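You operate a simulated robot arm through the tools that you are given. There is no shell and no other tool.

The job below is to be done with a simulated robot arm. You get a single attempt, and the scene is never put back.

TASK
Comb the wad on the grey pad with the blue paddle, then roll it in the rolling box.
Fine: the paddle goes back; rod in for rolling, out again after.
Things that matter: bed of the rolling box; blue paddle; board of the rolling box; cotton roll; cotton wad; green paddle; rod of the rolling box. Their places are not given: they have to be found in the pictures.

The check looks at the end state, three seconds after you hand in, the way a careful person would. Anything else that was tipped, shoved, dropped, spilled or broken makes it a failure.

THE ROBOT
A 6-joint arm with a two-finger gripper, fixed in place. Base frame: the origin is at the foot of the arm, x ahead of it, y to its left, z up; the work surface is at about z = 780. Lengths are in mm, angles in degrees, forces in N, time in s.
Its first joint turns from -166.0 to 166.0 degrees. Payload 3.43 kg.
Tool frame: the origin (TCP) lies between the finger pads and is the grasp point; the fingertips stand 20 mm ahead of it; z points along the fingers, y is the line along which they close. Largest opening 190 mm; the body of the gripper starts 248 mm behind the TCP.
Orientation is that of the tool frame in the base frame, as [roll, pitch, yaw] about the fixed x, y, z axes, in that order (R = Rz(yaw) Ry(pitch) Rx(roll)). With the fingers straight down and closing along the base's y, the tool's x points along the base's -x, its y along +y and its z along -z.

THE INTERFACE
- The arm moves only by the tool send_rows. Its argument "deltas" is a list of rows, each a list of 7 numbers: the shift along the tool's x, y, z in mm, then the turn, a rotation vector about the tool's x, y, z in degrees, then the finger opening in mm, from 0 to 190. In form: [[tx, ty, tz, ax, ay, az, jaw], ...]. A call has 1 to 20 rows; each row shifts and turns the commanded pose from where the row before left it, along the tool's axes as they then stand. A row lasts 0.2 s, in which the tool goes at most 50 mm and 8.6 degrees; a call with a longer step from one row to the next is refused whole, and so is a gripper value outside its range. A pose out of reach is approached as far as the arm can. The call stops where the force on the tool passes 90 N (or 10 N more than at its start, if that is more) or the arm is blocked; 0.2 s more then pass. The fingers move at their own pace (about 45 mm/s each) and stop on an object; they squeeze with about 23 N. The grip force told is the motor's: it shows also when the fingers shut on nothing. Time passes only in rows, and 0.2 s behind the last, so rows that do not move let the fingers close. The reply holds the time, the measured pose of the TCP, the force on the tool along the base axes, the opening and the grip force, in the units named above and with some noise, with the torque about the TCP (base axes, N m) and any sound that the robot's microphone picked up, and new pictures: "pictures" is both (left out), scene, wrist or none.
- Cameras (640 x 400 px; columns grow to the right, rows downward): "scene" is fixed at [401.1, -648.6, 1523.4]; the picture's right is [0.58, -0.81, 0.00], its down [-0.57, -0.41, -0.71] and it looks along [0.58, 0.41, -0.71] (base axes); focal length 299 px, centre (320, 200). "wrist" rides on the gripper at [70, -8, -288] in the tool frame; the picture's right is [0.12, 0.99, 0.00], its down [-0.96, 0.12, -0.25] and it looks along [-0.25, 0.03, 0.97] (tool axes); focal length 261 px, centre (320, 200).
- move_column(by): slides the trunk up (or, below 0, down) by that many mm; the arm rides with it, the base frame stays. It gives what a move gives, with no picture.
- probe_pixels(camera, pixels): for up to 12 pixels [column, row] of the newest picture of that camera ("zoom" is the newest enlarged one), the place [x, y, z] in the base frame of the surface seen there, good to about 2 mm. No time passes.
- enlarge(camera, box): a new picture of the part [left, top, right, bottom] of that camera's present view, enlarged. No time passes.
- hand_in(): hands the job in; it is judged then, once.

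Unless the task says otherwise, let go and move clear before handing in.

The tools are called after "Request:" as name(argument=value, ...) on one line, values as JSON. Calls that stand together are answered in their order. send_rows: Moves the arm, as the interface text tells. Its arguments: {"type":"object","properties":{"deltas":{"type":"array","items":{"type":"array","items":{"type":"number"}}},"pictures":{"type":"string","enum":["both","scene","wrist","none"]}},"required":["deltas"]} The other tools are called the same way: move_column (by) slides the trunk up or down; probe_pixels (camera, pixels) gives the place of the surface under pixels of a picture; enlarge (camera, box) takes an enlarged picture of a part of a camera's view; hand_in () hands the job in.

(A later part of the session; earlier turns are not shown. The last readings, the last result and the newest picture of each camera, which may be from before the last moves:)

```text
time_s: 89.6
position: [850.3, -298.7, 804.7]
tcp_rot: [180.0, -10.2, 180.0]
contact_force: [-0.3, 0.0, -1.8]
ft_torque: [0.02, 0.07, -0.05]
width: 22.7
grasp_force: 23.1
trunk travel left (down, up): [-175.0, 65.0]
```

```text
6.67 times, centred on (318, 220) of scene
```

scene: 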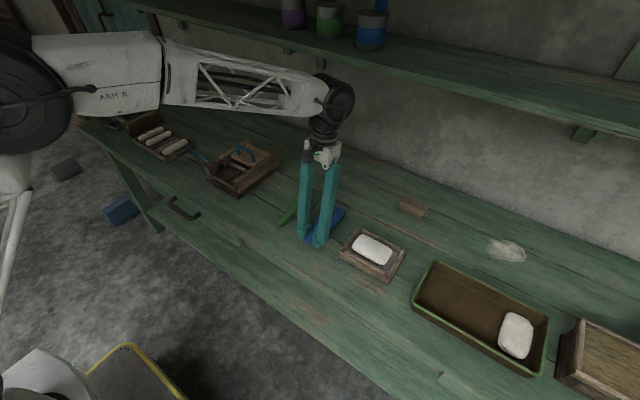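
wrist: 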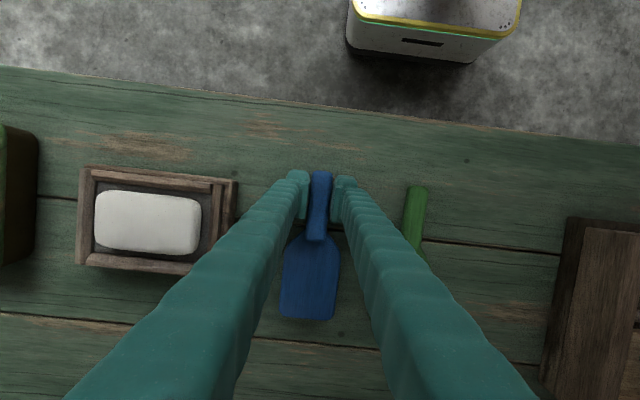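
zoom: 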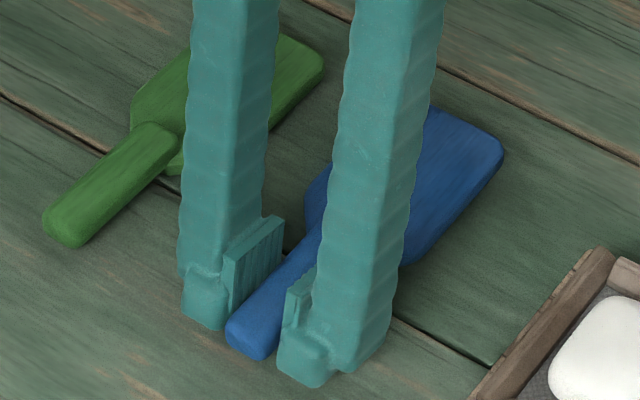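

The blade is about 4 mm above the table. One more millimetre down, then I'll open to release it.

Request:
send_rows(deltas=[[-0.2, 0, 1, 0, 0, 0, 5], [0, 0, 0, 0, 1, 0, 5], [0, 0, 0, 0, 0, 0, 5]], pictures="none")

Request:
send_rows(deltas=[[0, 0, 0, 0, 0, 0, 26], [0, 0, 0, 0, 0, 0, 30], [0, 0, 0, 0, 0, 0, 45], [0, 0, 0, 0, 0, 0, 60], [0, 0, 0, 0, 0, 0, 60]])

Request:
probe_pixels(camera="wrist", pixels=[[308, 310], [310, 280], [312, 250], [318, 180], [317, 220], [290, 295], [330, 295]])

```text
time_s: 90.4
position: [851.3, -298.0, 803.5]
tcp_rot: [180.0, -11.2, -180.0]
contact_force: [0.4, 0.0, -1.4]
ft_torque: [0.01, 0.1, -0.01]
width: 23.1
grasp_force: 22.9
trunk travel left (down, up): [-175.0, 65.0]
```

```text
time_s: 91.6
position: [850.3, -298.6, 803.4]
tcp_rot: [-180.0, -11.2, -180.0]
contact_force: [-0.4, -0.3, 0.1]
ft_torque: [0.01, 0.0, 0.0]
width: 60.1
grasp_force: 0.1
trunk travel left (down, up): [-175.0, 65.0]
```

scene: 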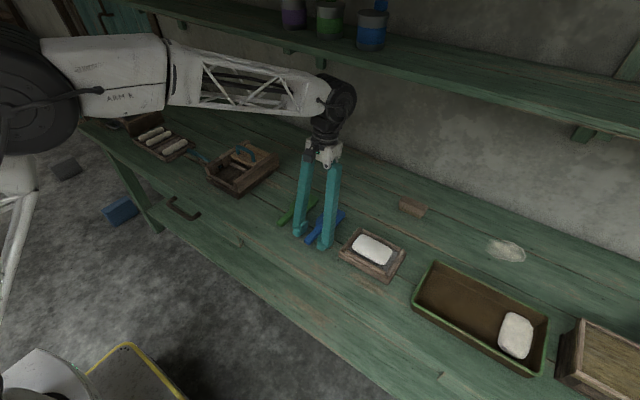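
wrist: 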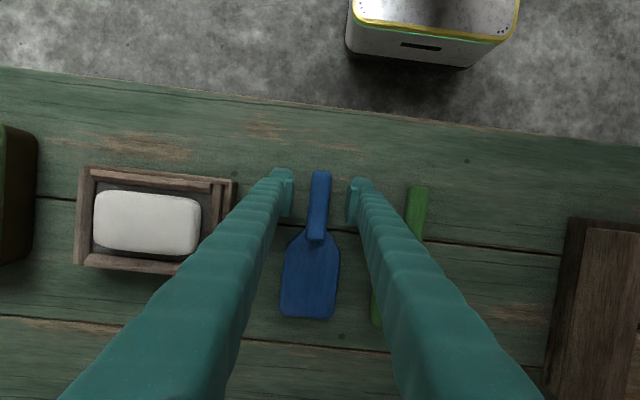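

```text
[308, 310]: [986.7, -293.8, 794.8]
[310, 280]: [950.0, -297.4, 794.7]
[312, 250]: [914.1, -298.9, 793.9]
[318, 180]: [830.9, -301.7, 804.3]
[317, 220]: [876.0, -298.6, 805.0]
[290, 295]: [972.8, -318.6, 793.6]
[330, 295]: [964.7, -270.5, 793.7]
```

The paddle lies flat at its original place (blade top 794, handle 804). I'll lift away, straighten the tool and look at the wad from above.

Request:
send_rows(deltas=[[3.9, 0, -19.6, 0, 0, 0, 60], [7.8, 0, -39.2, 0, 0, 0, 60], [7.8, 0, -39.2, 0, 0, 0, 80], [7.8, 0, -39.2, 0, 0, 0, 100], [0, 0, 0, 0, -5.6, 0, 100], [0, 0, 0, 0, -5.6, 0, 100], [30, -40, 0, 0, 0, 0, 120], [30, -40, 0, 0, 0, 0, 120], [0, -45, 0, 0, 0, 0, 120], [0, 0, 0, 0, 0, 0, 120]])

Request:
enlarge(camera="wrist", box=[240, 190, 400, 290])

Request:
enlarge(camera="scene", box=[325, 215, 421, 275])

```text
time_s: 93.8
position: [791.7, -425.9, 943.9]
tcp_rot: [-179.9, 0.0, -179.8]
contact_force: [-0.3, -0.1, 0.0]
ft_torque: [0.02, 0.04, -0.01]
width: 120.3
grasp_force: 0.0
trunk travel left (down, up): [-175.0, 65.0]
```

scene: 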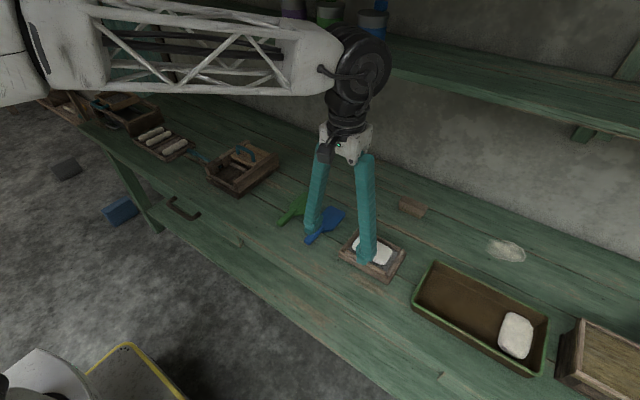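
wrist: 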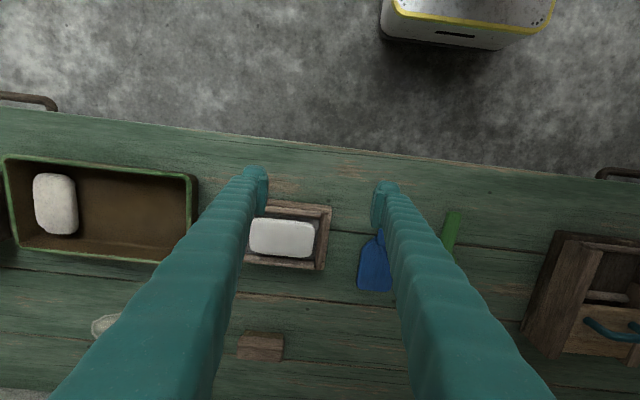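

```text
4.00 times, centred on (320, 240) of wrist
```

zoom: 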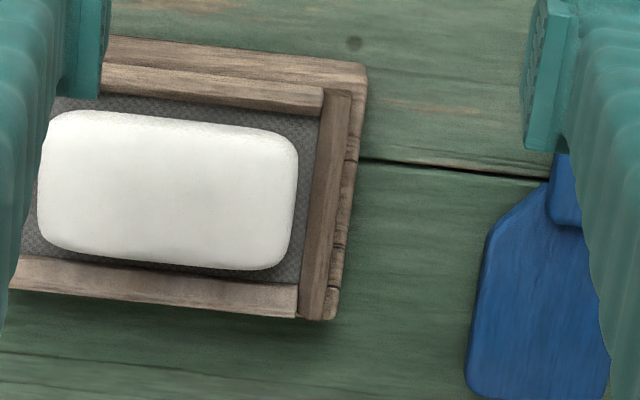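

```text
6.67 times, centred on (373, 245) of scene
```

zoom: 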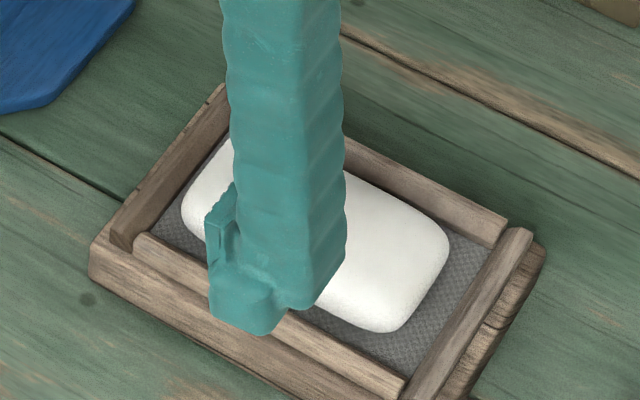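

The wad is clearly combed. I'll measure its new outline for the grasp.

Request:
probe_pixels(camera="wrist", pixels=[[252, 238], [312, 240], [280, 220], [285, 255], [280, 238], [300, 224], [265, 220], [300, 255], [265, 250], [309, 230], [313, 247], [256, 225]])

Request:
probe_pixels(camera="wrist", pixels=[[316, 240], [285, 259], [285, 216], [249, 238], [285, 211], [285, 264], [322, 240], [318, 255], [280, 208], [275, 262], [285, 214], [285, 257]])

```text
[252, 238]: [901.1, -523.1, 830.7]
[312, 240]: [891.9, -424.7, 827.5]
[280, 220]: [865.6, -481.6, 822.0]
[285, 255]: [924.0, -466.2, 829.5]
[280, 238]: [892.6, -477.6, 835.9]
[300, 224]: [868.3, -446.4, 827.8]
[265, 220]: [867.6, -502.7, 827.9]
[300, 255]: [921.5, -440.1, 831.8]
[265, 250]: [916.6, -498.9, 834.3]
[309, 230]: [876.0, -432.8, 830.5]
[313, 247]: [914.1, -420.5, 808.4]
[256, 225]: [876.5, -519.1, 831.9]
```

```text
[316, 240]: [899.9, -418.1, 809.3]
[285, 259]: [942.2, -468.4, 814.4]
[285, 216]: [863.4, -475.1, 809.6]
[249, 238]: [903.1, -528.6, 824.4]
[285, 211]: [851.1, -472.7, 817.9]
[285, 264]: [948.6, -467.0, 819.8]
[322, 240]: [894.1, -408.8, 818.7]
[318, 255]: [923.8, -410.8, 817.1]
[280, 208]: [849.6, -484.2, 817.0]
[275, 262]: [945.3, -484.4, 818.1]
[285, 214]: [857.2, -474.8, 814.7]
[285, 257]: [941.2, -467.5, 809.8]
```

Combed wad: x 864–930, y -528…-422, z 808–836. I'll grip it across x so the fingers fit the rolling box, which means turning the tool 90°. I'll do that up high.

Request:
send_rows(deltas=[[0, 0, -20, 0, 0, 8.5, 120], [0, 0, -20, 0, 0, 8.5, 120], [0, 0, 0, 0, 0, 8.5, 120], [0, 0, 0, 0, 0, 8.5, 120], [0, 0, 0, 0, 0, 8.5, 120], [0, 0, 0, 0, 0, 8.5, 120], [0, 0, 0, 0, 0, 8.5, 120], [0, 0, 0, 0, 0, 8.5, 120], [0, 0, 0, 0, 0, 8.5, 120], [0, 0, 0, 0, 0, 8.5, 120], [0, 0, 0, 0, 0, 5, 120], [0, 0, 0, 0, 0, 0, 120]])

```text
time_s: 96.4
position: [790.9, -423.2, 984.8]
tcp_rot: [-180.0, 0.0, 89.9]
contact_force: [0.7, -0.2, 0.1]
ft_torque: [0.0, 0.01, -0.03]
width: 120.0
grasp_force: 0.1
trunk travel left (down, up): [-175.0, 65.0]
```

scene: 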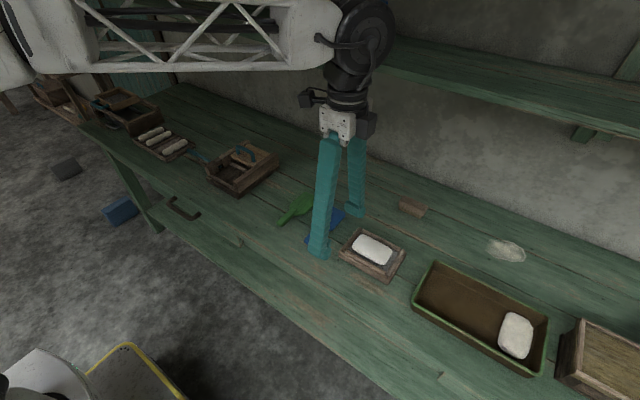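
wrist: 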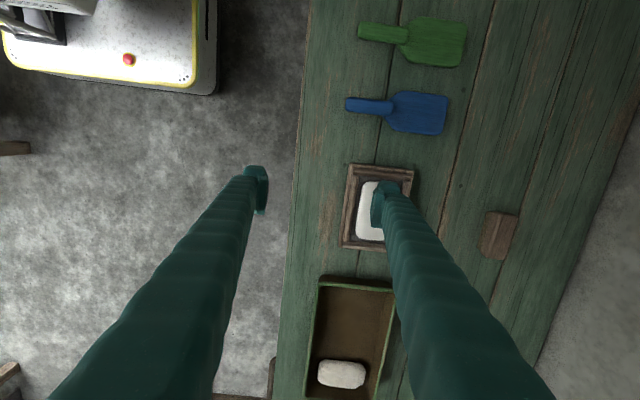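

The tool is turned, with tool y now along base +x. Moving over the wad in free air to test the reach.

Request:
send_rows(deltas=[[-17, 35, 0, 0, 0, 0, 120], [-17, 35, 0, 0, 0, 0, 120], [-17, 35, 0, 0, 0, 0, 120], [0, 0, 40, 0, 0, 0, 120], [0, 0, 40, 0, 0, 0, 120], [0, 0, 0, 0, 0, 0, 120]])

```text
time_s: 97.8
position: [895.9, -472.3, 904.1]
tcp_rot: [-179.9, 0.0, 90.0]
contact_force: [0.5, -0.3, -0.5]
ft_torque: [0.0, -0.02, 0.04]
width: 120.2
grasp_force: 0.0
trunk travel left (down, up): [-175.0, 65.0]
```

scene: 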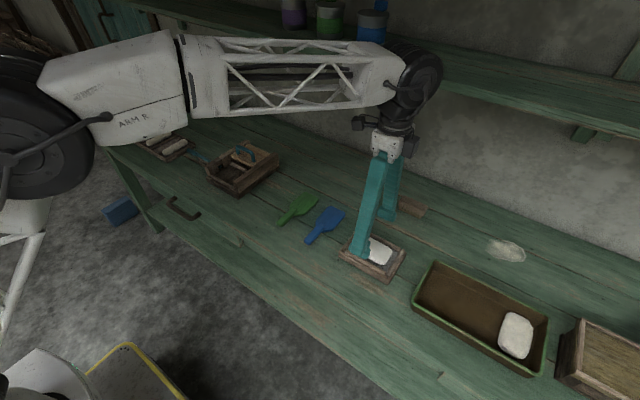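
wrist: 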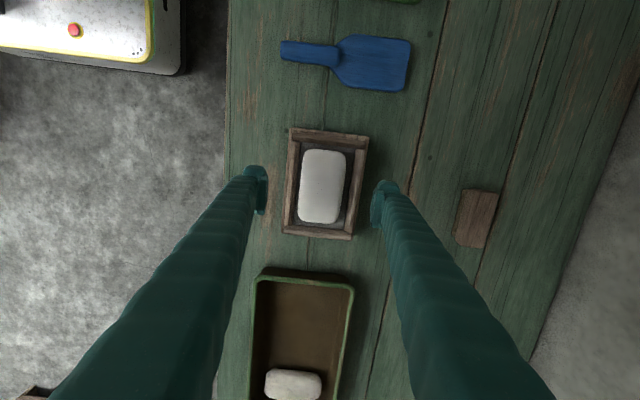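

Reached without tilt. Probing the wad's edges from this near-overhead view.

Request:
probe_pixels(camera="wrist", pixels=[[304, 185], [343, 185], [322, 152], [320, 220], [299, 185], [347, 185], [322, 149], [320, 224], [294, 185], [353, 185], [322, 185], [300, 210]])

Request:
enlarge(camera="wrist", box=[260, 125, 388, 245])

```text
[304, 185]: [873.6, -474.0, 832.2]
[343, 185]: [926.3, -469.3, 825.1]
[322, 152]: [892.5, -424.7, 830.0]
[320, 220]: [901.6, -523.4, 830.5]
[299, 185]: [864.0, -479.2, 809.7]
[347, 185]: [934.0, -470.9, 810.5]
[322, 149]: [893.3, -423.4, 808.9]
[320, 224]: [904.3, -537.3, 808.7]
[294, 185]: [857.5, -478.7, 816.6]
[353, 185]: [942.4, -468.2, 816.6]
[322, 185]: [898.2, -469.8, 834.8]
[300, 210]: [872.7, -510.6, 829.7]
```

```text
3.33 times, centred on (324, 185) of wrist
```

zoom: 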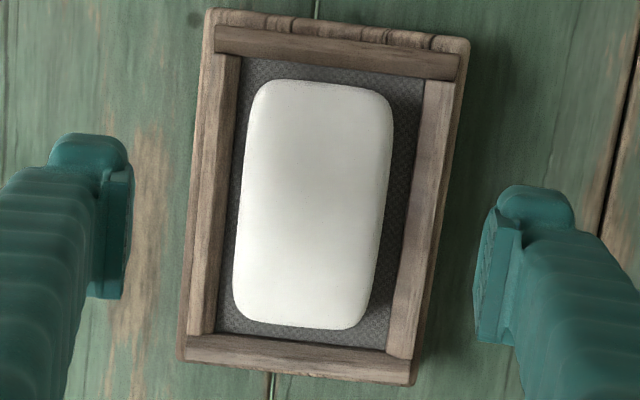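

The wad centre is about (897.5,-474.5), 61 wide. I'll descend with the fingertips just above the rails (TCP z≈842).

Request:
send_rows(deltas=[[-2, 1.5, 20, 0, 0, 0, 110], [0, 0, 20, 0, 0, 0, 100], [0, 0, 12, 0, 0, 0, 100], [0, 0, 6, 0, 0, 0, 100], [0, 0, 3, 0, 0, 0, 100], [0, 0, 0, 0, 0, 0, 100]])

Request:
enlarge(camera="scene", box=[325, 215, 421, 275])

```text
time_s: 99.2
position: [897.5, -475.4, 842.6]
tcp_rot: [-180.0, 0.0, 90.0]
contact_force: [-0.4, -0.4, -0.5]
ft_torque: [-0.01, 0.0, -0.02]
width: 99.8
grasp_force: 0.1
trunk travel left (down, up): [-175.0, 65.0]
```

scene: 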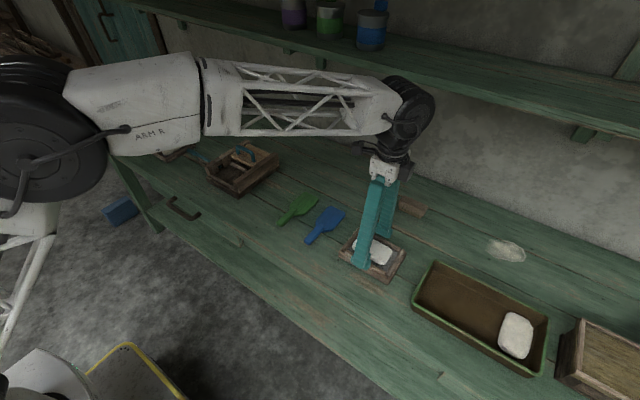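
wrist: 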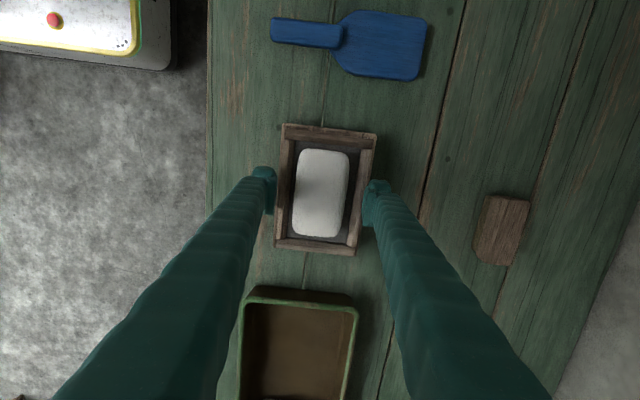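

```text
6.67 times, centred on (373, 245) of scene
```

zoom: 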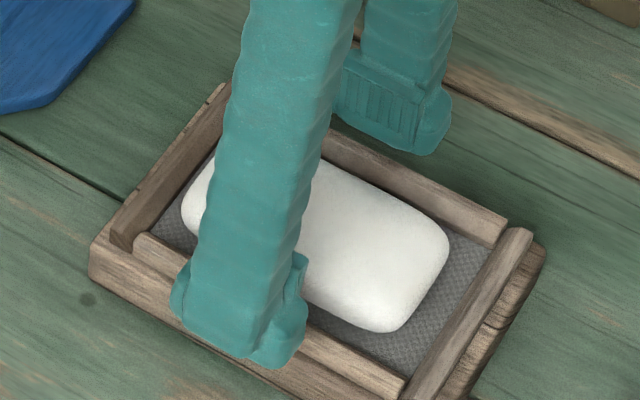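

In position, no contact. Closing the fingers on the wad.

Request:
send_rows(deltas=[[0, 0, 0, 0, 0, 0, 70], [0, 0, 0, 0, 0, 0, 50], [0, 0, 0, 0, 0, 0, 40], [0, 0, 0, 0, 0, 0, 40], [0, 0, 0, 0, 0, 0, 40]])

Request:
enlarge(camera="scene", box=[325, 215, 421, 275])

```text
time_s: 100.4
position: [894.8, -475.7, 845.8]
tcp_rot: [179.9, 0.1, 90.0]
contact_force: [-7.5, 2.3, 25.6]
ft_torque: [0.0, -0.04, 0.02]
width: 44.4
grasp_force: 23.0
trunk travel left (down, up): [-175.0, 65.0]
```

scene: 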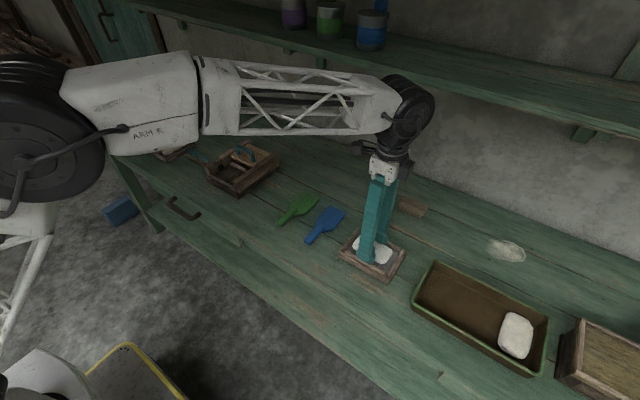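
wrist: 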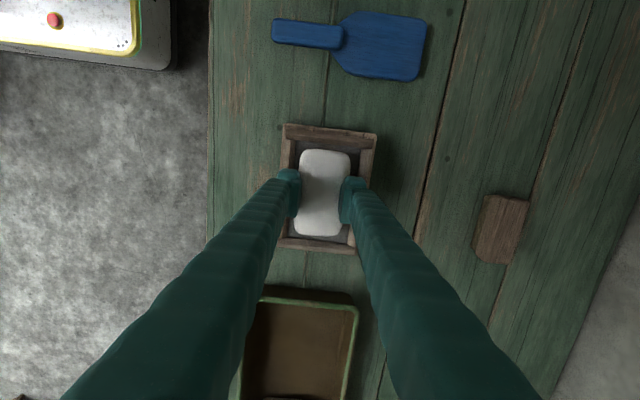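

```text
6.67 times, centred on (373, 245) of scene
```

zoom: 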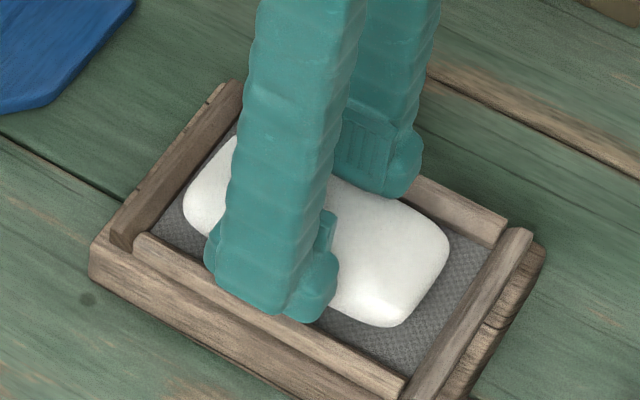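

The fingers rode up the rounded top (width 44, +26 N upward), so this grip is too high. I'll open again and check the fingertip geometry.

Request:
send_rows(deltas=[[0, 0, 0, 0, 0, 0, 55], [0, 0, 0, 0, 0, 0, 70], [0, 0, 0, 0, 0, 0, 84], [0, 0, 0, 0, 0, 0, 84]])

Request:
enlarge(camera="scene", box=[335, 225, 415, 275])

```text
time_s: 101.4
position: [896.7, -476.3, 843.2]
tcp_rot: [-180.0, -0.1, 89.9]
contact_force: [0.2, 0.5, -0.5]
ft_torque: [-0.01, -0.06, 0.01]
width: 84.1
grasp_force: 0.1
trunk travel left (down, up): [-175.0, 65.0]
```

scene: 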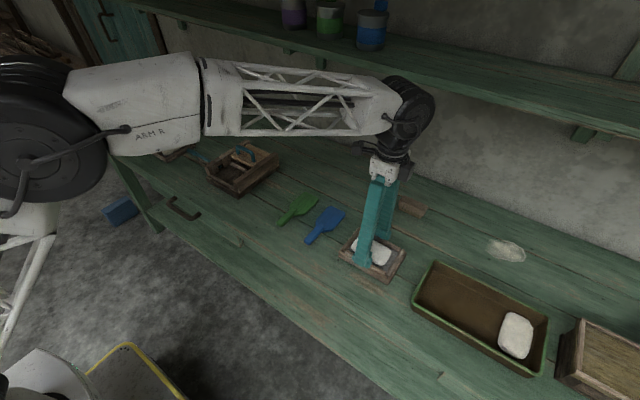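
wrist: 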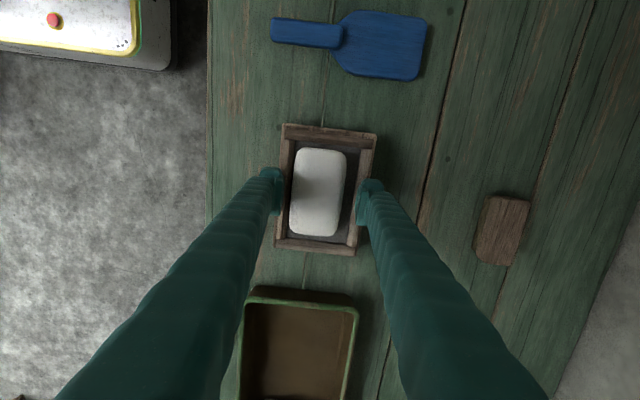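

```text
8.00 times, centred on (375, 250) of scene
```

zoom: 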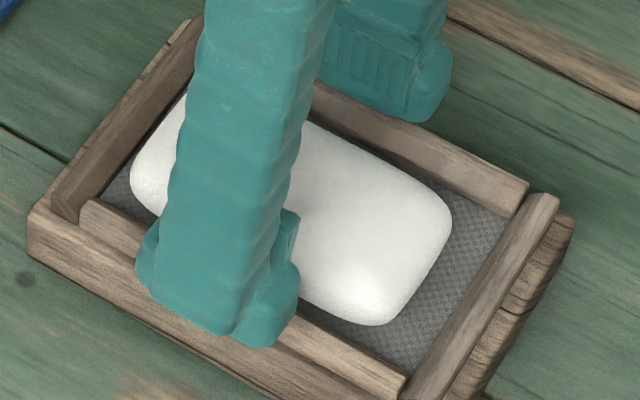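

The wad shifted about 5 mm towards the near rail. Re-measuring.

Request:
enlarge(camera="wrist", box=[265, 115, 393, 265])

```text
2.67 times, centred on (329, 190) of wrist
```

zoom: 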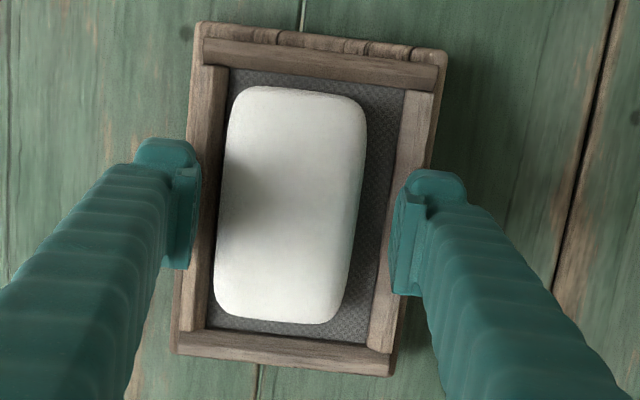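

Request:
probe_pixels(camera="zoom", pixels=[[228, 200], [358, 200], [365, 150], [352, 250], [300, 92], [290, 320], [213, 200], [390, 200], [378, 190], [290, 200], [222, 250], [362, 200]])

Request:
probe_pixels(camera="scene", pixels=[[364, 262], [360, 261], [388, 232], [386, 228], [385, 236], [388, 256], [391, 240]])

```text
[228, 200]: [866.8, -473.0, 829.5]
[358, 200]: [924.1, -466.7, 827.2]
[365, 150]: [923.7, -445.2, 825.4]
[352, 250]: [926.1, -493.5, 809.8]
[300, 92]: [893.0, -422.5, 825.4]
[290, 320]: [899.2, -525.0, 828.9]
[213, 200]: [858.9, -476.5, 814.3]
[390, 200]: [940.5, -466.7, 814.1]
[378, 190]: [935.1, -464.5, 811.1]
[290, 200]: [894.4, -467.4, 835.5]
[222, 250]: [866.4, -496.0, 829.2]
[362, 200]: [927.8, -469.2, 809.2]
```

```text
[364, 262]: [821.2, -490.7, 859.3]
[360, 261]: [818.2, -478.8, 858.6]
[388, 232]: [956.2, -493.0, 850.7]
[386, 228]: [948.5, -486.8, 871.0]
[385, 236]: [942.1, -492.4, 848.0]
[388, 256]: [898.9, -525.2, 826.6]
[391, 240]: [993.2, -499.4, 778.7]
```

The wad spans x 863–925. I'll retry centred at x=894 and as low as the rails allow (TCP≈840), closing in small steps.

Request:
send_rows(deltas=[[0, -2.7, 0, 0, 0, 0, 84], [0, 0, 2, 0, 0, 0, 84], [0, 0, 0, 0, 0, 0, 84]], pictures="none")

Request:
send_rows(deltas=[[0, 0, 1, 0, 0, 0, 84], [0, 0, 0, 0, 0, 0, 84]], pictures="none")

Request:
send_rows(deltas=[[0, 0, 0.7, 0, 0, 0, 84], [0, 0, 0, 0, 0, 0, 84]], pictures="none")

```text
time_s: 102.2
position: [894.8, -475.9, 840.6]
tcp_rot: [179.9, 0.0, 90.0]
contact_force: [0.4, 0.1, -0.3]
ft_torque: [0.0, -0.04, 0.03]
width: 84.1
grasp_force: 0.1
trunk travel left (down, up): [-175.0, 65.0]
```

```text
time_s: 102.8
position: [895.0, -477.4, 839.9]
tcp_rot: [-179.9, 0.0, 90.0]
contact_force: [-0.6, -0.4, -0.3]
ft_torque: [0.01, 0.02, 0.0]
width: 84.0
grasp_force: 0.1
trunk travel left (down, up): [-175.0, 65.0]
```

```text
time_s: 103.4
position: [894.6, -477.1, 839.2]
tcp_rot: [-180.0, 0.0, 90.1]
contact_force: [-0.3, 0.5, 1.2]
ft_torque: [0.02, -0.01, 0.01]
width: 84.2
grasp_force: 0.1
trunk travel left (down, up): [-175.0, 65.0]
```

Fingertips are just touching the rail tops at TCP 839. Closing gradually.

Request:
send_rows(deltas=[[0, 0, 0, 0, 0, 0, 72], [0, 0, 0, 0, 0, 0, 66], [0, 0, 0, 0, 0, 0, 63]], pictures="none")

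Request:
send_rows(deltas=[[0, 0, 0, 0, 0, 0, 60], [0, 0, 0, 0, 0, 0, 59]], pictures="none")

Request:
send_rows(deltas=[[0, 0, 0, 0, 0, 0, 57], [0, 0, 0, 0, 0, 0, 56]])

```text
time_s: 104.2
position: [893.2, -476.6, 838.4]
tcp_rot: [-180.0, -0.1, 90.0]
contact_force: [0.5, -0.1, 0.5]
ft_torque: [-0.01, 0.02, 0.02]
width: 63.3
grasp_force: 0.0
trunk travel left (down, up): [-175.0, 65.0]
```

```text
time_s: 104.8
position: [895.3, -476.2, 839.1]
tcp_rot: [-179.9, 0.0, 90.1]
contact_force: [0.2, -0.1, 0.4]
ft_torque: [-0.01, -0.03, 0.02]
width: 59.0
grasp_force: 0.1
trunk travel left (down, up): [-175.0, 65.0]
```

```text
time_s: 105.4
position: [895.1, -476.9, 839.9]
tcp_rot: [180.0, 0.2, 90.1]
contact_force: [0.0, 1.1, -0.1]
ft_torque: [0.0, -0.02, -0.01]
width: 55.8
grasp_force: 0.1
trunk travel left (down, up): [-175.0, 65.0]
```

scene: 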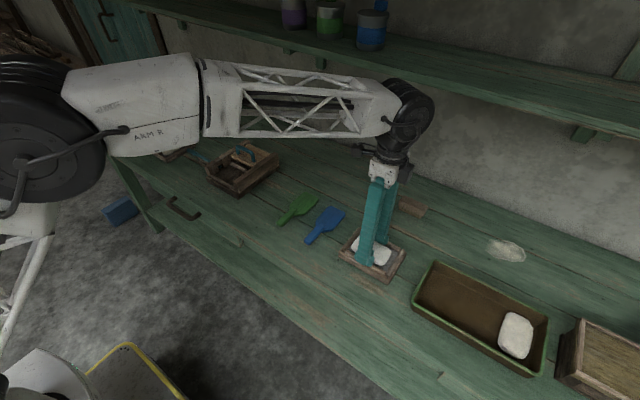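
wrist: 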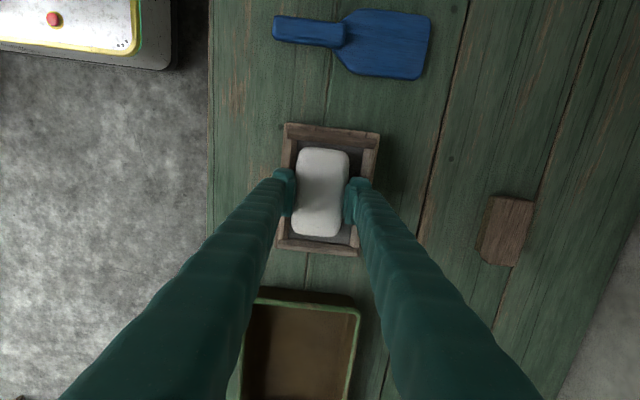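

Still no contact at 56 mm. Continuing in small steps.

Request:
send_rows(deltas=[[0, 0, 0, 0, 0, 0, 54], [0, 0, 0, 0, 0, 0, 53]], pictures="none")

Request:
send_rows(deltas=[[0, 0, 0, 0, 0, 0, 51], [0, 0, 0, 0, 0, 0, 50]], pictures="none")

Request:
send_rows(deltas=[[0, 0, 0, 0, 0, 0, 48], [0, 0, 0, 0, 0, 0, 48]], pictures="none")

```text
time_s: 106.0
position: [893.4, -476.7, 839.3]
tcp_rot: [-179.9, -0.1, 90.0]
contact_force: [0.1, -0.1, -0.3]
ft_torque: [-0.02, 0.0, 0.02]
width: 54.9
grasp_force: 3.8
trunk travel left (down, up): [-175.0, 65.0]
```

```text
time_s: 106.6
position: [894.5, -477.5, 839.1]
tcp_rot: [180.0, -0.1, 90.0]
contact_force: [0.5, -0.4, -0.2]
ft_torque: [-0.02, 0.02, -0.02]
width: 53.4
grasp_force: 22.4
trunk travel left (down, up): [-175.0, 65.0]
```

```text
time_s: 107.2
position: [894.1, -476.0, 839.7]
tcp_rot: [-180.0, 0.0, 89.9]
contact_force: [0.7, 0.6, -0.3]
ft_torque: [-0.01, -0.01, 0.01]
width: 53.6
grasp_force: 23.1
trunk travel left (down, up): [-175.0, 65.0]
```

Firm grip: 23 N at 53.5 mm with no upward force. Lifting gently.

Request:
send_rows(deltas=[[0, 0, 0, 0, 0, 0, 42], [0, 0, -3, 0, 0, 0, 42], [0, 0, -6, 0, 0, 0, 42], [0, 0, -12, 0, 0, 0, 42], [0, 0, -20, 0, 0, 0, 42], [0, 0, -30, 0, 0, 0, 42], [0, 0, 0, 0, 0, 0, 42]])

Request:
enlarge(camera="scene", box=[325, 195, 421, 275])

```text
time_s: 108.8
position: [894.7, -476.8, 911.0]
tcp_rot: [-180.0, 0.0, 89.9]
contact_force: [0.7, 0.0, 0.0]
ft_torque: [0.01, 0.01, -0.01]
width: 53.4
grasp_force: 23.0
trunk travel left (down, up): [-175.0, 65.0]
```

scene: 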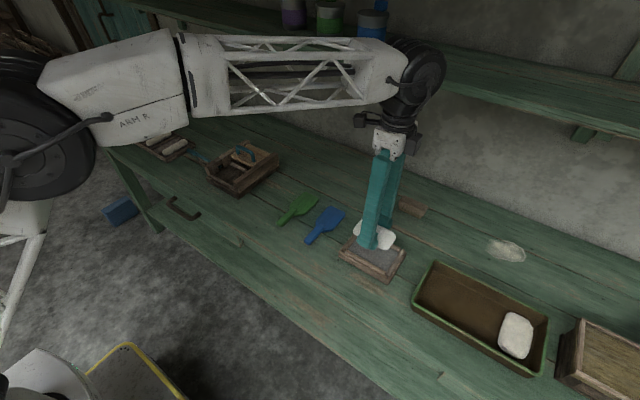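
wrist: 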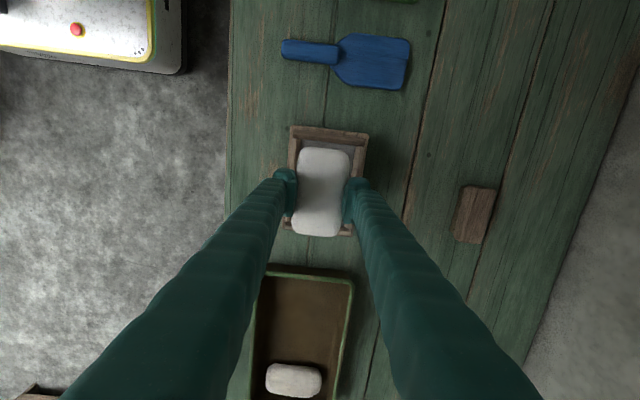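

```text
5.00 times, centred on (373, 235) of scene
```

zoom: 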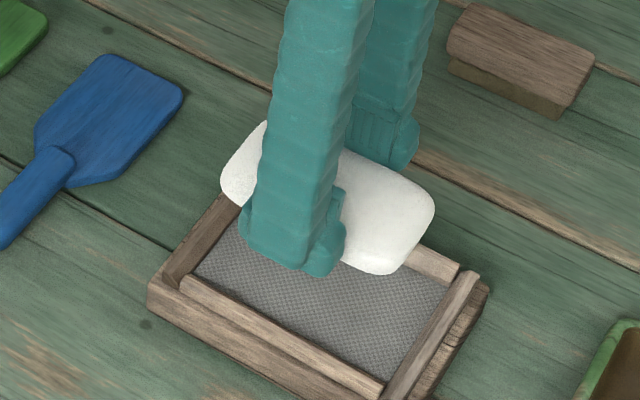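

The wad is held flat (bottom ≈ TCP-31). Carrying it along +y to above the rolling box.

Request:
send_rows(deltas=[[20, 0, -25, 0, 0, 0, 42], [40, 0, 0, 0, 0, 0, 42], [47, 0, 0, 0, 0, 0, 42], [47, 0, 0, 0, 0, 0, 42], [47, 0, 0, 0, 0, 0, 42], [47, 0, 0, 0, 0, 0, 42], [47, 0, 0, 0, 0, 0, 42], [47, 0, 0, 0, 0, 0, 42], [47, 0, 0, 0, 0, 0, 42], [47, 0, 0, 0, 0, 0, 42], [47, 0, 0, 0, 0, 0, 42], [47, 0, 0, 0, 0, 0, 42], [40, 0, 0, 0, 0, 0, 42], [7, 3, 0, 0, 0, 0, 42], [0, 0, 0, 0, 0, 0, 42]])

Request:
enlarge(camera="wrist", box=[230, 100, 430, 260])

Request:
enlarge(camera="scene", box=[170, 120, 290, 205])

```text
time_s: 112.0
position: [897.2, 102.1, 935.3]
tcp_rot: [180.0, 0.1, 89.9]
contact_force: [-0.3, -0.3, 0.0]
ft_torque: [-0.01, -0.01, -0.01]
width: 52.7
grasp_force: 22.8
trunk travel left (down, up): [-175.0, 65.0]
```

scene: 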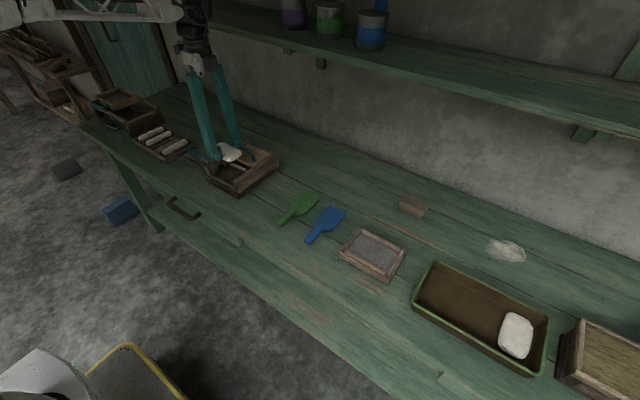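
wrist: 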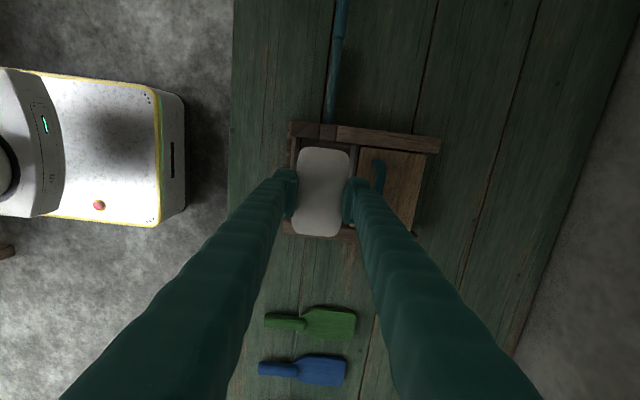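

```text
2.50 times, centred on (330, 180) of wrist
```

zoom: 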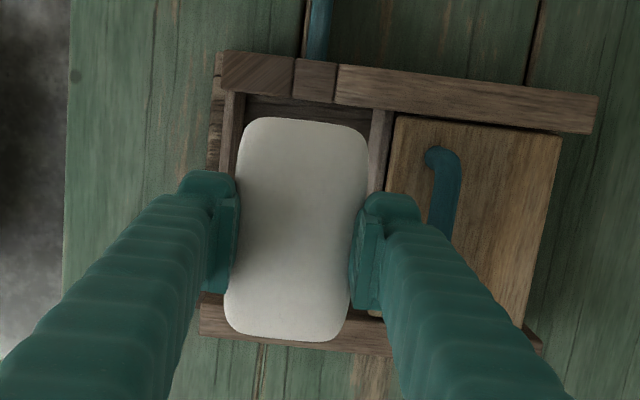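

```text
4.71 times, centred on (230, 162) of scene
```

zoom: 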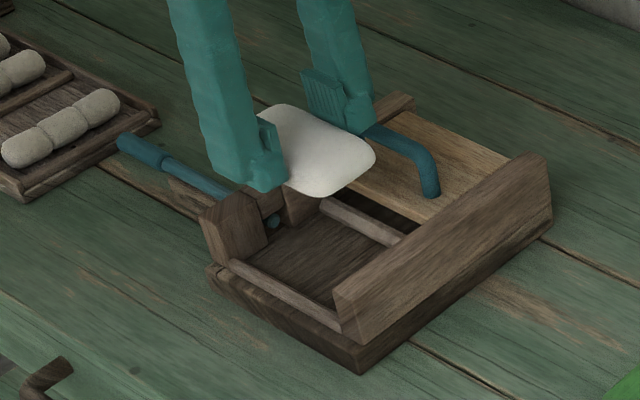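

Probing the wad and bed edges before lowering.

Request:
probe_pixels(camera="wrist", pixels=[[323, 150], [316, 234], [300, 168], [346, 165], [292, 150], [296, 150], [350, 147], [353, 150], [357, 150], [310, 143], [362, 160], [340, 145]])

Request:
probe_pixels(camera="zoom", pixels=[[240, 270], [290, 308], [330, 215], [390, 240], [300, 240], [370, 215], [340, 300], [400, 280], [270, 222], [325, 205], [415, 235], [280, 290]])

```text
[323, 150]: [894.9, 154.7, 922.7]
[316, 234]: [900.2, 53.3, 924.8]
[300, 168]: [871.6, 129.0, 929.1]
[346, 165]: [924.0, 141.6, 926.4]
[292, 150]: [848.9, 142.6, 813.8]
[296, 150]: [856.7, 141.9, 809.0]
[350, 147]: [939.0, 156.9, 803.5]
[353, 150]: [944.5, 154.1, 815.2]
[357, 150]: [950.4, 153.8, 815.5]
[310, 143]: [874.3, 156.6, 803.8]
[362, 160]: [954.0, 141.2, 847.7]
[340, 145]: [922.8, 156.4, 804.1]
```

```text
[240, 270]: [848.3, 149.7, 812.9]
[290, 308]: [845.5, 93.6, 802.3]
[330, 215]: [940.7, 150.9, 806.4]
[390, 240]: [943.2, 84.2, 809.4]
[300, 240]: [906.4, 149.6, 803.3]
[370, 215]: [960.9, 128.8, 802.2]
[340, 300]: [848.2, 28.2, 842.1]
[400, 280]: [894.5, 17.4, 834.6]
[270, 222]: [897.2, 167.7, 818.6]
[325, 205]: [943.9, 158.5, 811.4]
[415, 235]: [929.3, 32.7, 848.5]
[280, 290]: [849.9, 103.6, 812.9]
```

Everything is aligned: wad y 54–156 inside the bed's 37–168, x centred on 898, and the rod axis runs through its mid-height. Lowering to just above the bed.

Request:
send_rows(deltas=[[-1, 0.5, 30, 0, 0, 0, 42], [0, 0, 30, 0, 0, 0, 42], [0, 0, 20, 0, 0, 0, 42], [0, 0, 10, 0, 0, 0, 42], [0, 0, 5, 0, 0, 0, 42], [0, 0, 0, 0, 0, 0, 42]], pictures="none")

Request:
send_rows(deltas=[[0, 0, 1.5, 0, 0, 0, 42], [0, 0, 0, 0, 0, 0, 42]])

Request:
enlarge(camera="scene", box=[170, 120, 290, 205])

```text
time_s: 113.2
position: [897.7, 99.6, 852.9]
tcp_rot: [179.1, 0.0, 90.0]
contact_force: [-21.8, -0.5, 44.8]
ft_torque: [-0.76, -2.15, -0.44]
width: 52.4
grasp_force: 23.0
trunk travel left (down, up): [-175.0, 65.0]
stopped in row 5: the force on the tool passed its limit at 103 N (the readings are from after the stop); the commanded pose is now the measured one
```

```text
time_s: 113.8
position: [899.1, 98.3, 851.6]
tcp_rot: [179.1, 0.0, 90.0]
contact_force: [-18.2, -1.2, 76.8]
ft_torque: [-1.28, -3.87, -0.32]
width: 52.1
grasp_force: 22.7
trunk travel left (down, up): [-175.0, 65.0]
```

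scene: 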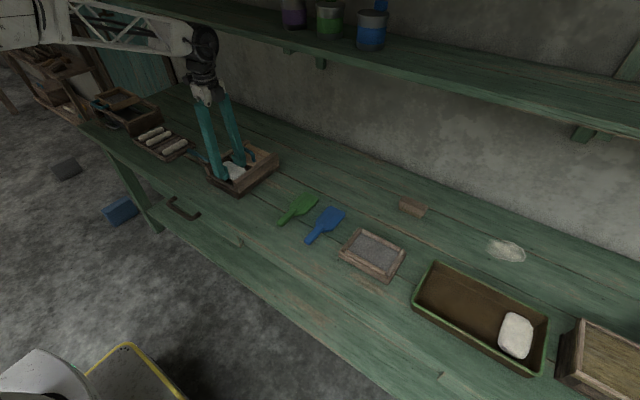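
wrist: 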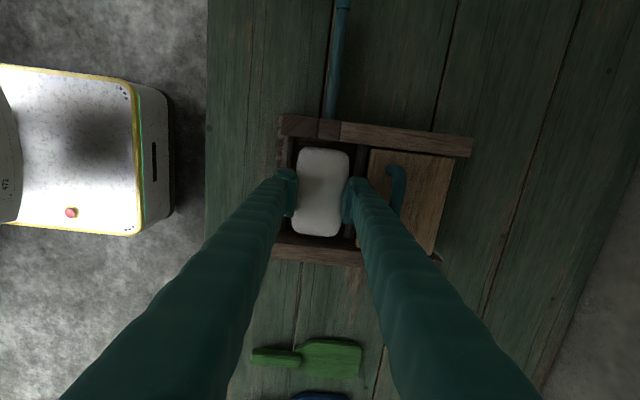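

```text
4.71 times, centred on (230, 162) of scene
```

zoom: 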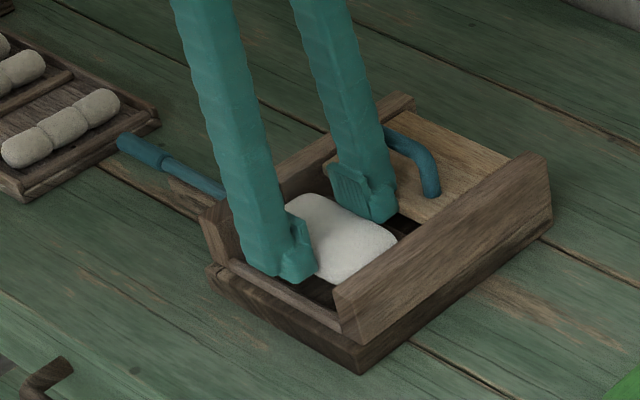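

The far finger hit something at TCP z≈852, most likely the board's front edge: +77 N up, offset about +45 mm in x. Backing straight up and inspecting.

Request:
send_rows(deltas=[[0, 0, -5, 0, 0, 0, 42], [0, 0, -15, 0, 0, 0, 42], [0, 0, -20, 0.5, 0, 0, 42], [0, 0, 0, 0, 0, 0, 42]])

Request:
enlarge(camera="scene", box=[180, 125, 284, 200])

Request:
enlarge(camera="wrist", box=[250, 100, 450, 260])

```text
time_s: 114.8
position: [900.6, 100.4, 884.0]
tcp_rot: [-180.0, 0.1, 90.1]
contact_force: [-0.5, -0.6, 0.4]
ft_torque: [-0.01, -0.03, 0.02]
width: 52.4
grasp_force: 23.4
trunk travel left (down, up): [-175.0, 65.0]
```

scene: 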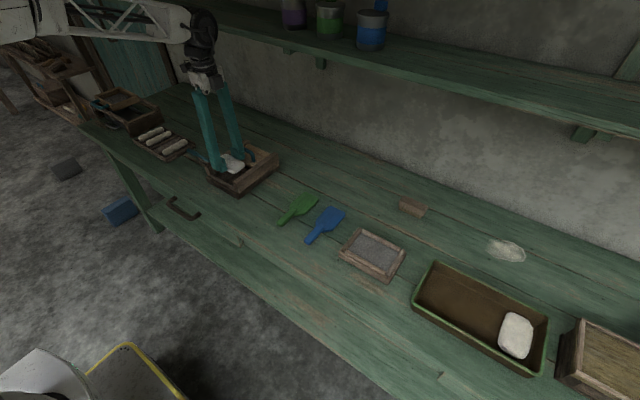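
wrist: 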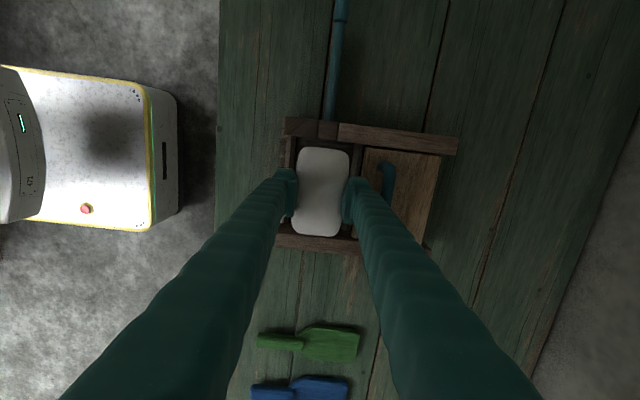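

```text
5.33 times, centred on (232, 162) of scene
```

zoom: 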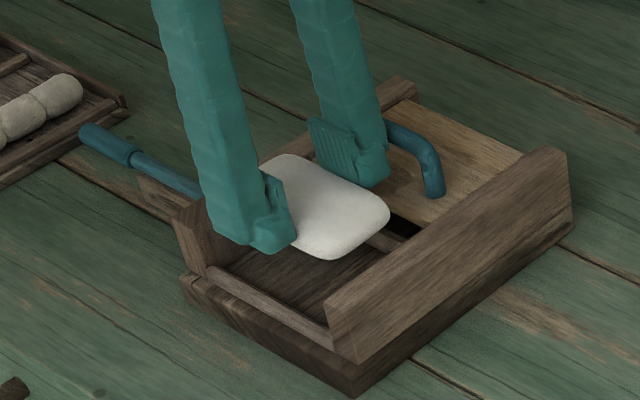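

```text
2.50 times, centred on (350, 180) of wrist
```

zoom: 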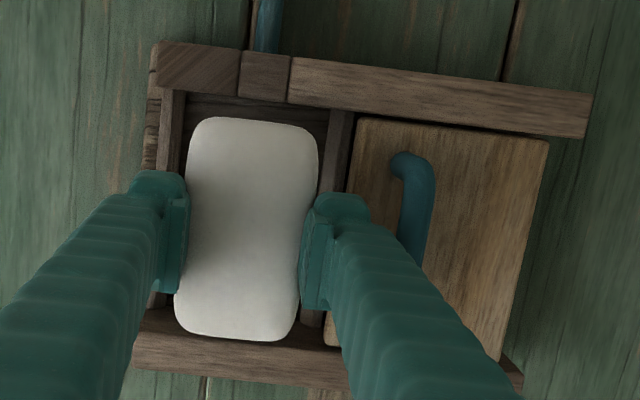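

Request:
probe_pixels(camera="zoom", pixels=[[360, 150], [350, 170], [400, 160], [345, 120], [170, 130], [180, 110], [330, 215], [355, 235], [370, 230], [345, 300], [155, 60], [585, 120]])

Request:
probe_pixels(camera="scene", pixels=[[252, 160], [247, 161], [244, 157], [250, 154], [253, 150], [240, 148], [247, 166], [262, 163]])

```text
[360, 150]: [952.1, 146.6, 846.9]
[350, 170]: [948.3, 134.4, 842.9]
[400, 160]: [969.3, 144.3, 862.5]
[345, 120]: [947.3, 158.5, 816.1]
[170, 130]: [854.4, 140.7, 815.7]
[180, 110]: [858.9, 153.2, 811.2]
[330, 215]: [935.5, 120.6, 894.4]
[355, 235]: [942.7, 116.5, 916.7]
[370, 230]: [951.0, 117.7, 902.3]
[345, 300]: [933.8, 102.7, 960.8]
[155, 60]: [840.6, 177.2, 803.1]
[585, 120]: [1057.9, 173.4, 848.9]
```

```text
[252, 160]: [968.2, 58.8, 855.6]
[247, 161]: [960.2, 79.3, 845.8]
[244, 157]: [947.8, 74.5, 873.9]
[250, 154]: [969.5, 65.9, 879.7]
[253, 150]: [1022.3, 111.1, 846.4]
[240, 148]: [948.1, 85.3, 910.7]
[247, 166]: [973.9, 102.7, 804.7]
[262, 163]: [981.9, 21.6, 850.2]
```

The box is unmoved (corners at 840,177 and 1058,173). The finger's outer side is about 47–50 mm from the TCP, so it hit the board front at x≈948. I'll shift 10 mm towards the robot and lower again.

Request:
send_rows(deltas=[[0, -9.6, 0, 0, 0, 0, 42], [0, 0, 20, 0, 0, 0, 42], [0, 0, 10, 0, 0, 0, 42], [0, 0, 0, 0, 0, 0, 42]])

Request:
enlarge(camera="wrist", box=[250, 100, 450, 260])

```text
time_s: 115.8
position: [889.4, 100.5, 856.9]
tcp_rot: [179.8, 0.0, 90.2]
contact_force: [0.2, -0.2, -0.2]
ft_torque: [0.0, -0.01, 0.0]
width: 52.1
grasp_force: 23.6
trunk travel left (down, up): [-175.0, 65.0]
```

scene: 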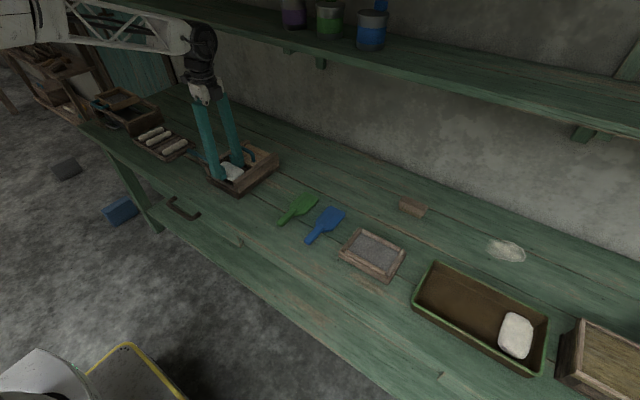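
wrist: 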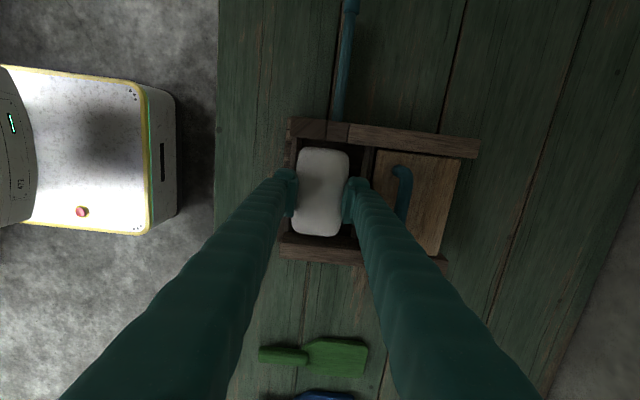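

```text
2.50 times, centred on (350, 180) of wrist
```

zoom: 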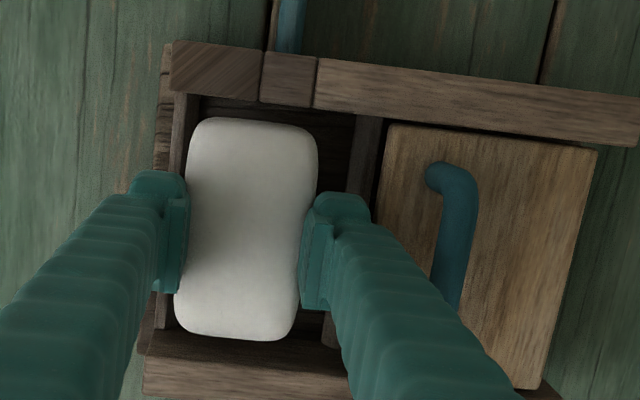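

Clear of the board now. Continuing down in small steps.

Request:
send_rows(deltas=[[1, 1.5, 6, 0, 0, 0, 42], [0, 0, 4, 0, 0, 0, 42], [0, 0, 3, 0, 0, 0, 42], [0, 0, 0, 0, 0, 0, 42]], pictures="none")

Request:
send_rows(deltas=[[0, 0, 3, 0, 0, 0, 42], [0, 0, 0, 0, 0, 0, 42]], pictures="none")

Request:
send_rows(deltas=[[0, 0, 2, 0, 0, 0, 42], [0, 0, 0, 0, 0, 0, 42]])

Request:
enlarge(camera="scene", box=[180, 125, 284, 200])

```text
time_s: 116.8
position: [891.0, 101.3, 844.8]
tcp_rot: [179.8, 0.0, 90.0]
contact_force: [0.0, -0.1, -0.7]
ft_torque: [0.03, 0.0, 0.02]
width: 51.7
grasp_force: 22.8
trunk travel left (down, up): [-175.0, 65.0]
```

```text
time_s: 117.4
position: [892.3, 100.3, 839.7]
tcp_rot: [179.9, 0.0, 90.0]
contact_force: [-0.5, 0.1, -0.5]
ft_torque: [0.0, 0.0, -0.03]
width: 51.8
grasp_force: 22.8
trunk travel left (down, up): [-175.0, 65.0]
```

```text
time_s: 118.0
position: [892.0, 100.1, 837.8]
tcp_rot: [179.8, -0.1, 90.1]
contact_force: [-0.2, 0.3, 0.5]
ft_torque: [0.04, 0.0, -0.03]
width: 51.9
grasp_force: 22.5
trunk travel left (down, up): [-175.0, 65.0]
```

scene: 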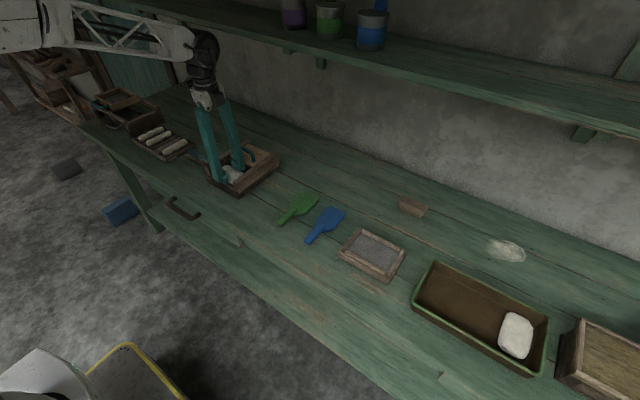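
wrist: 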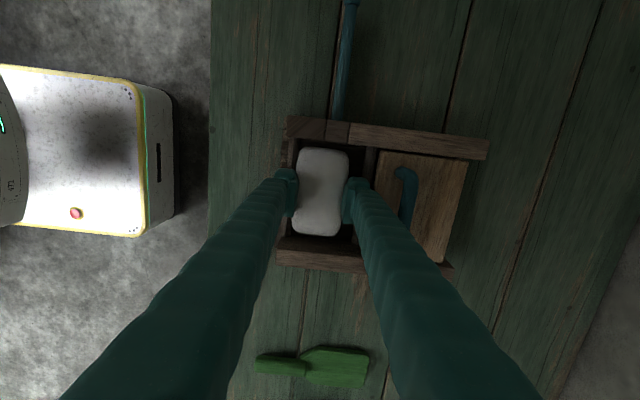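

```text
5.33 times, centred on (232, 162) of scene
```

zoom: 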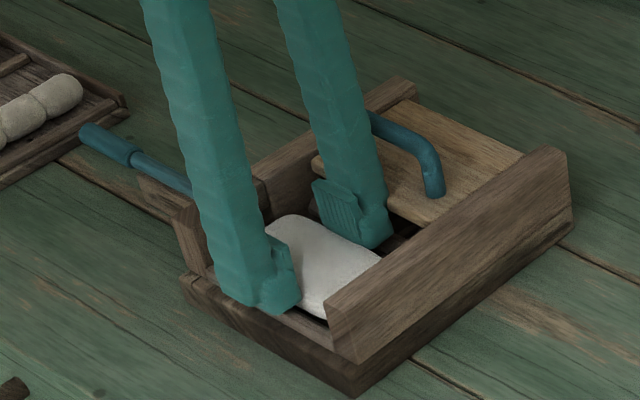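

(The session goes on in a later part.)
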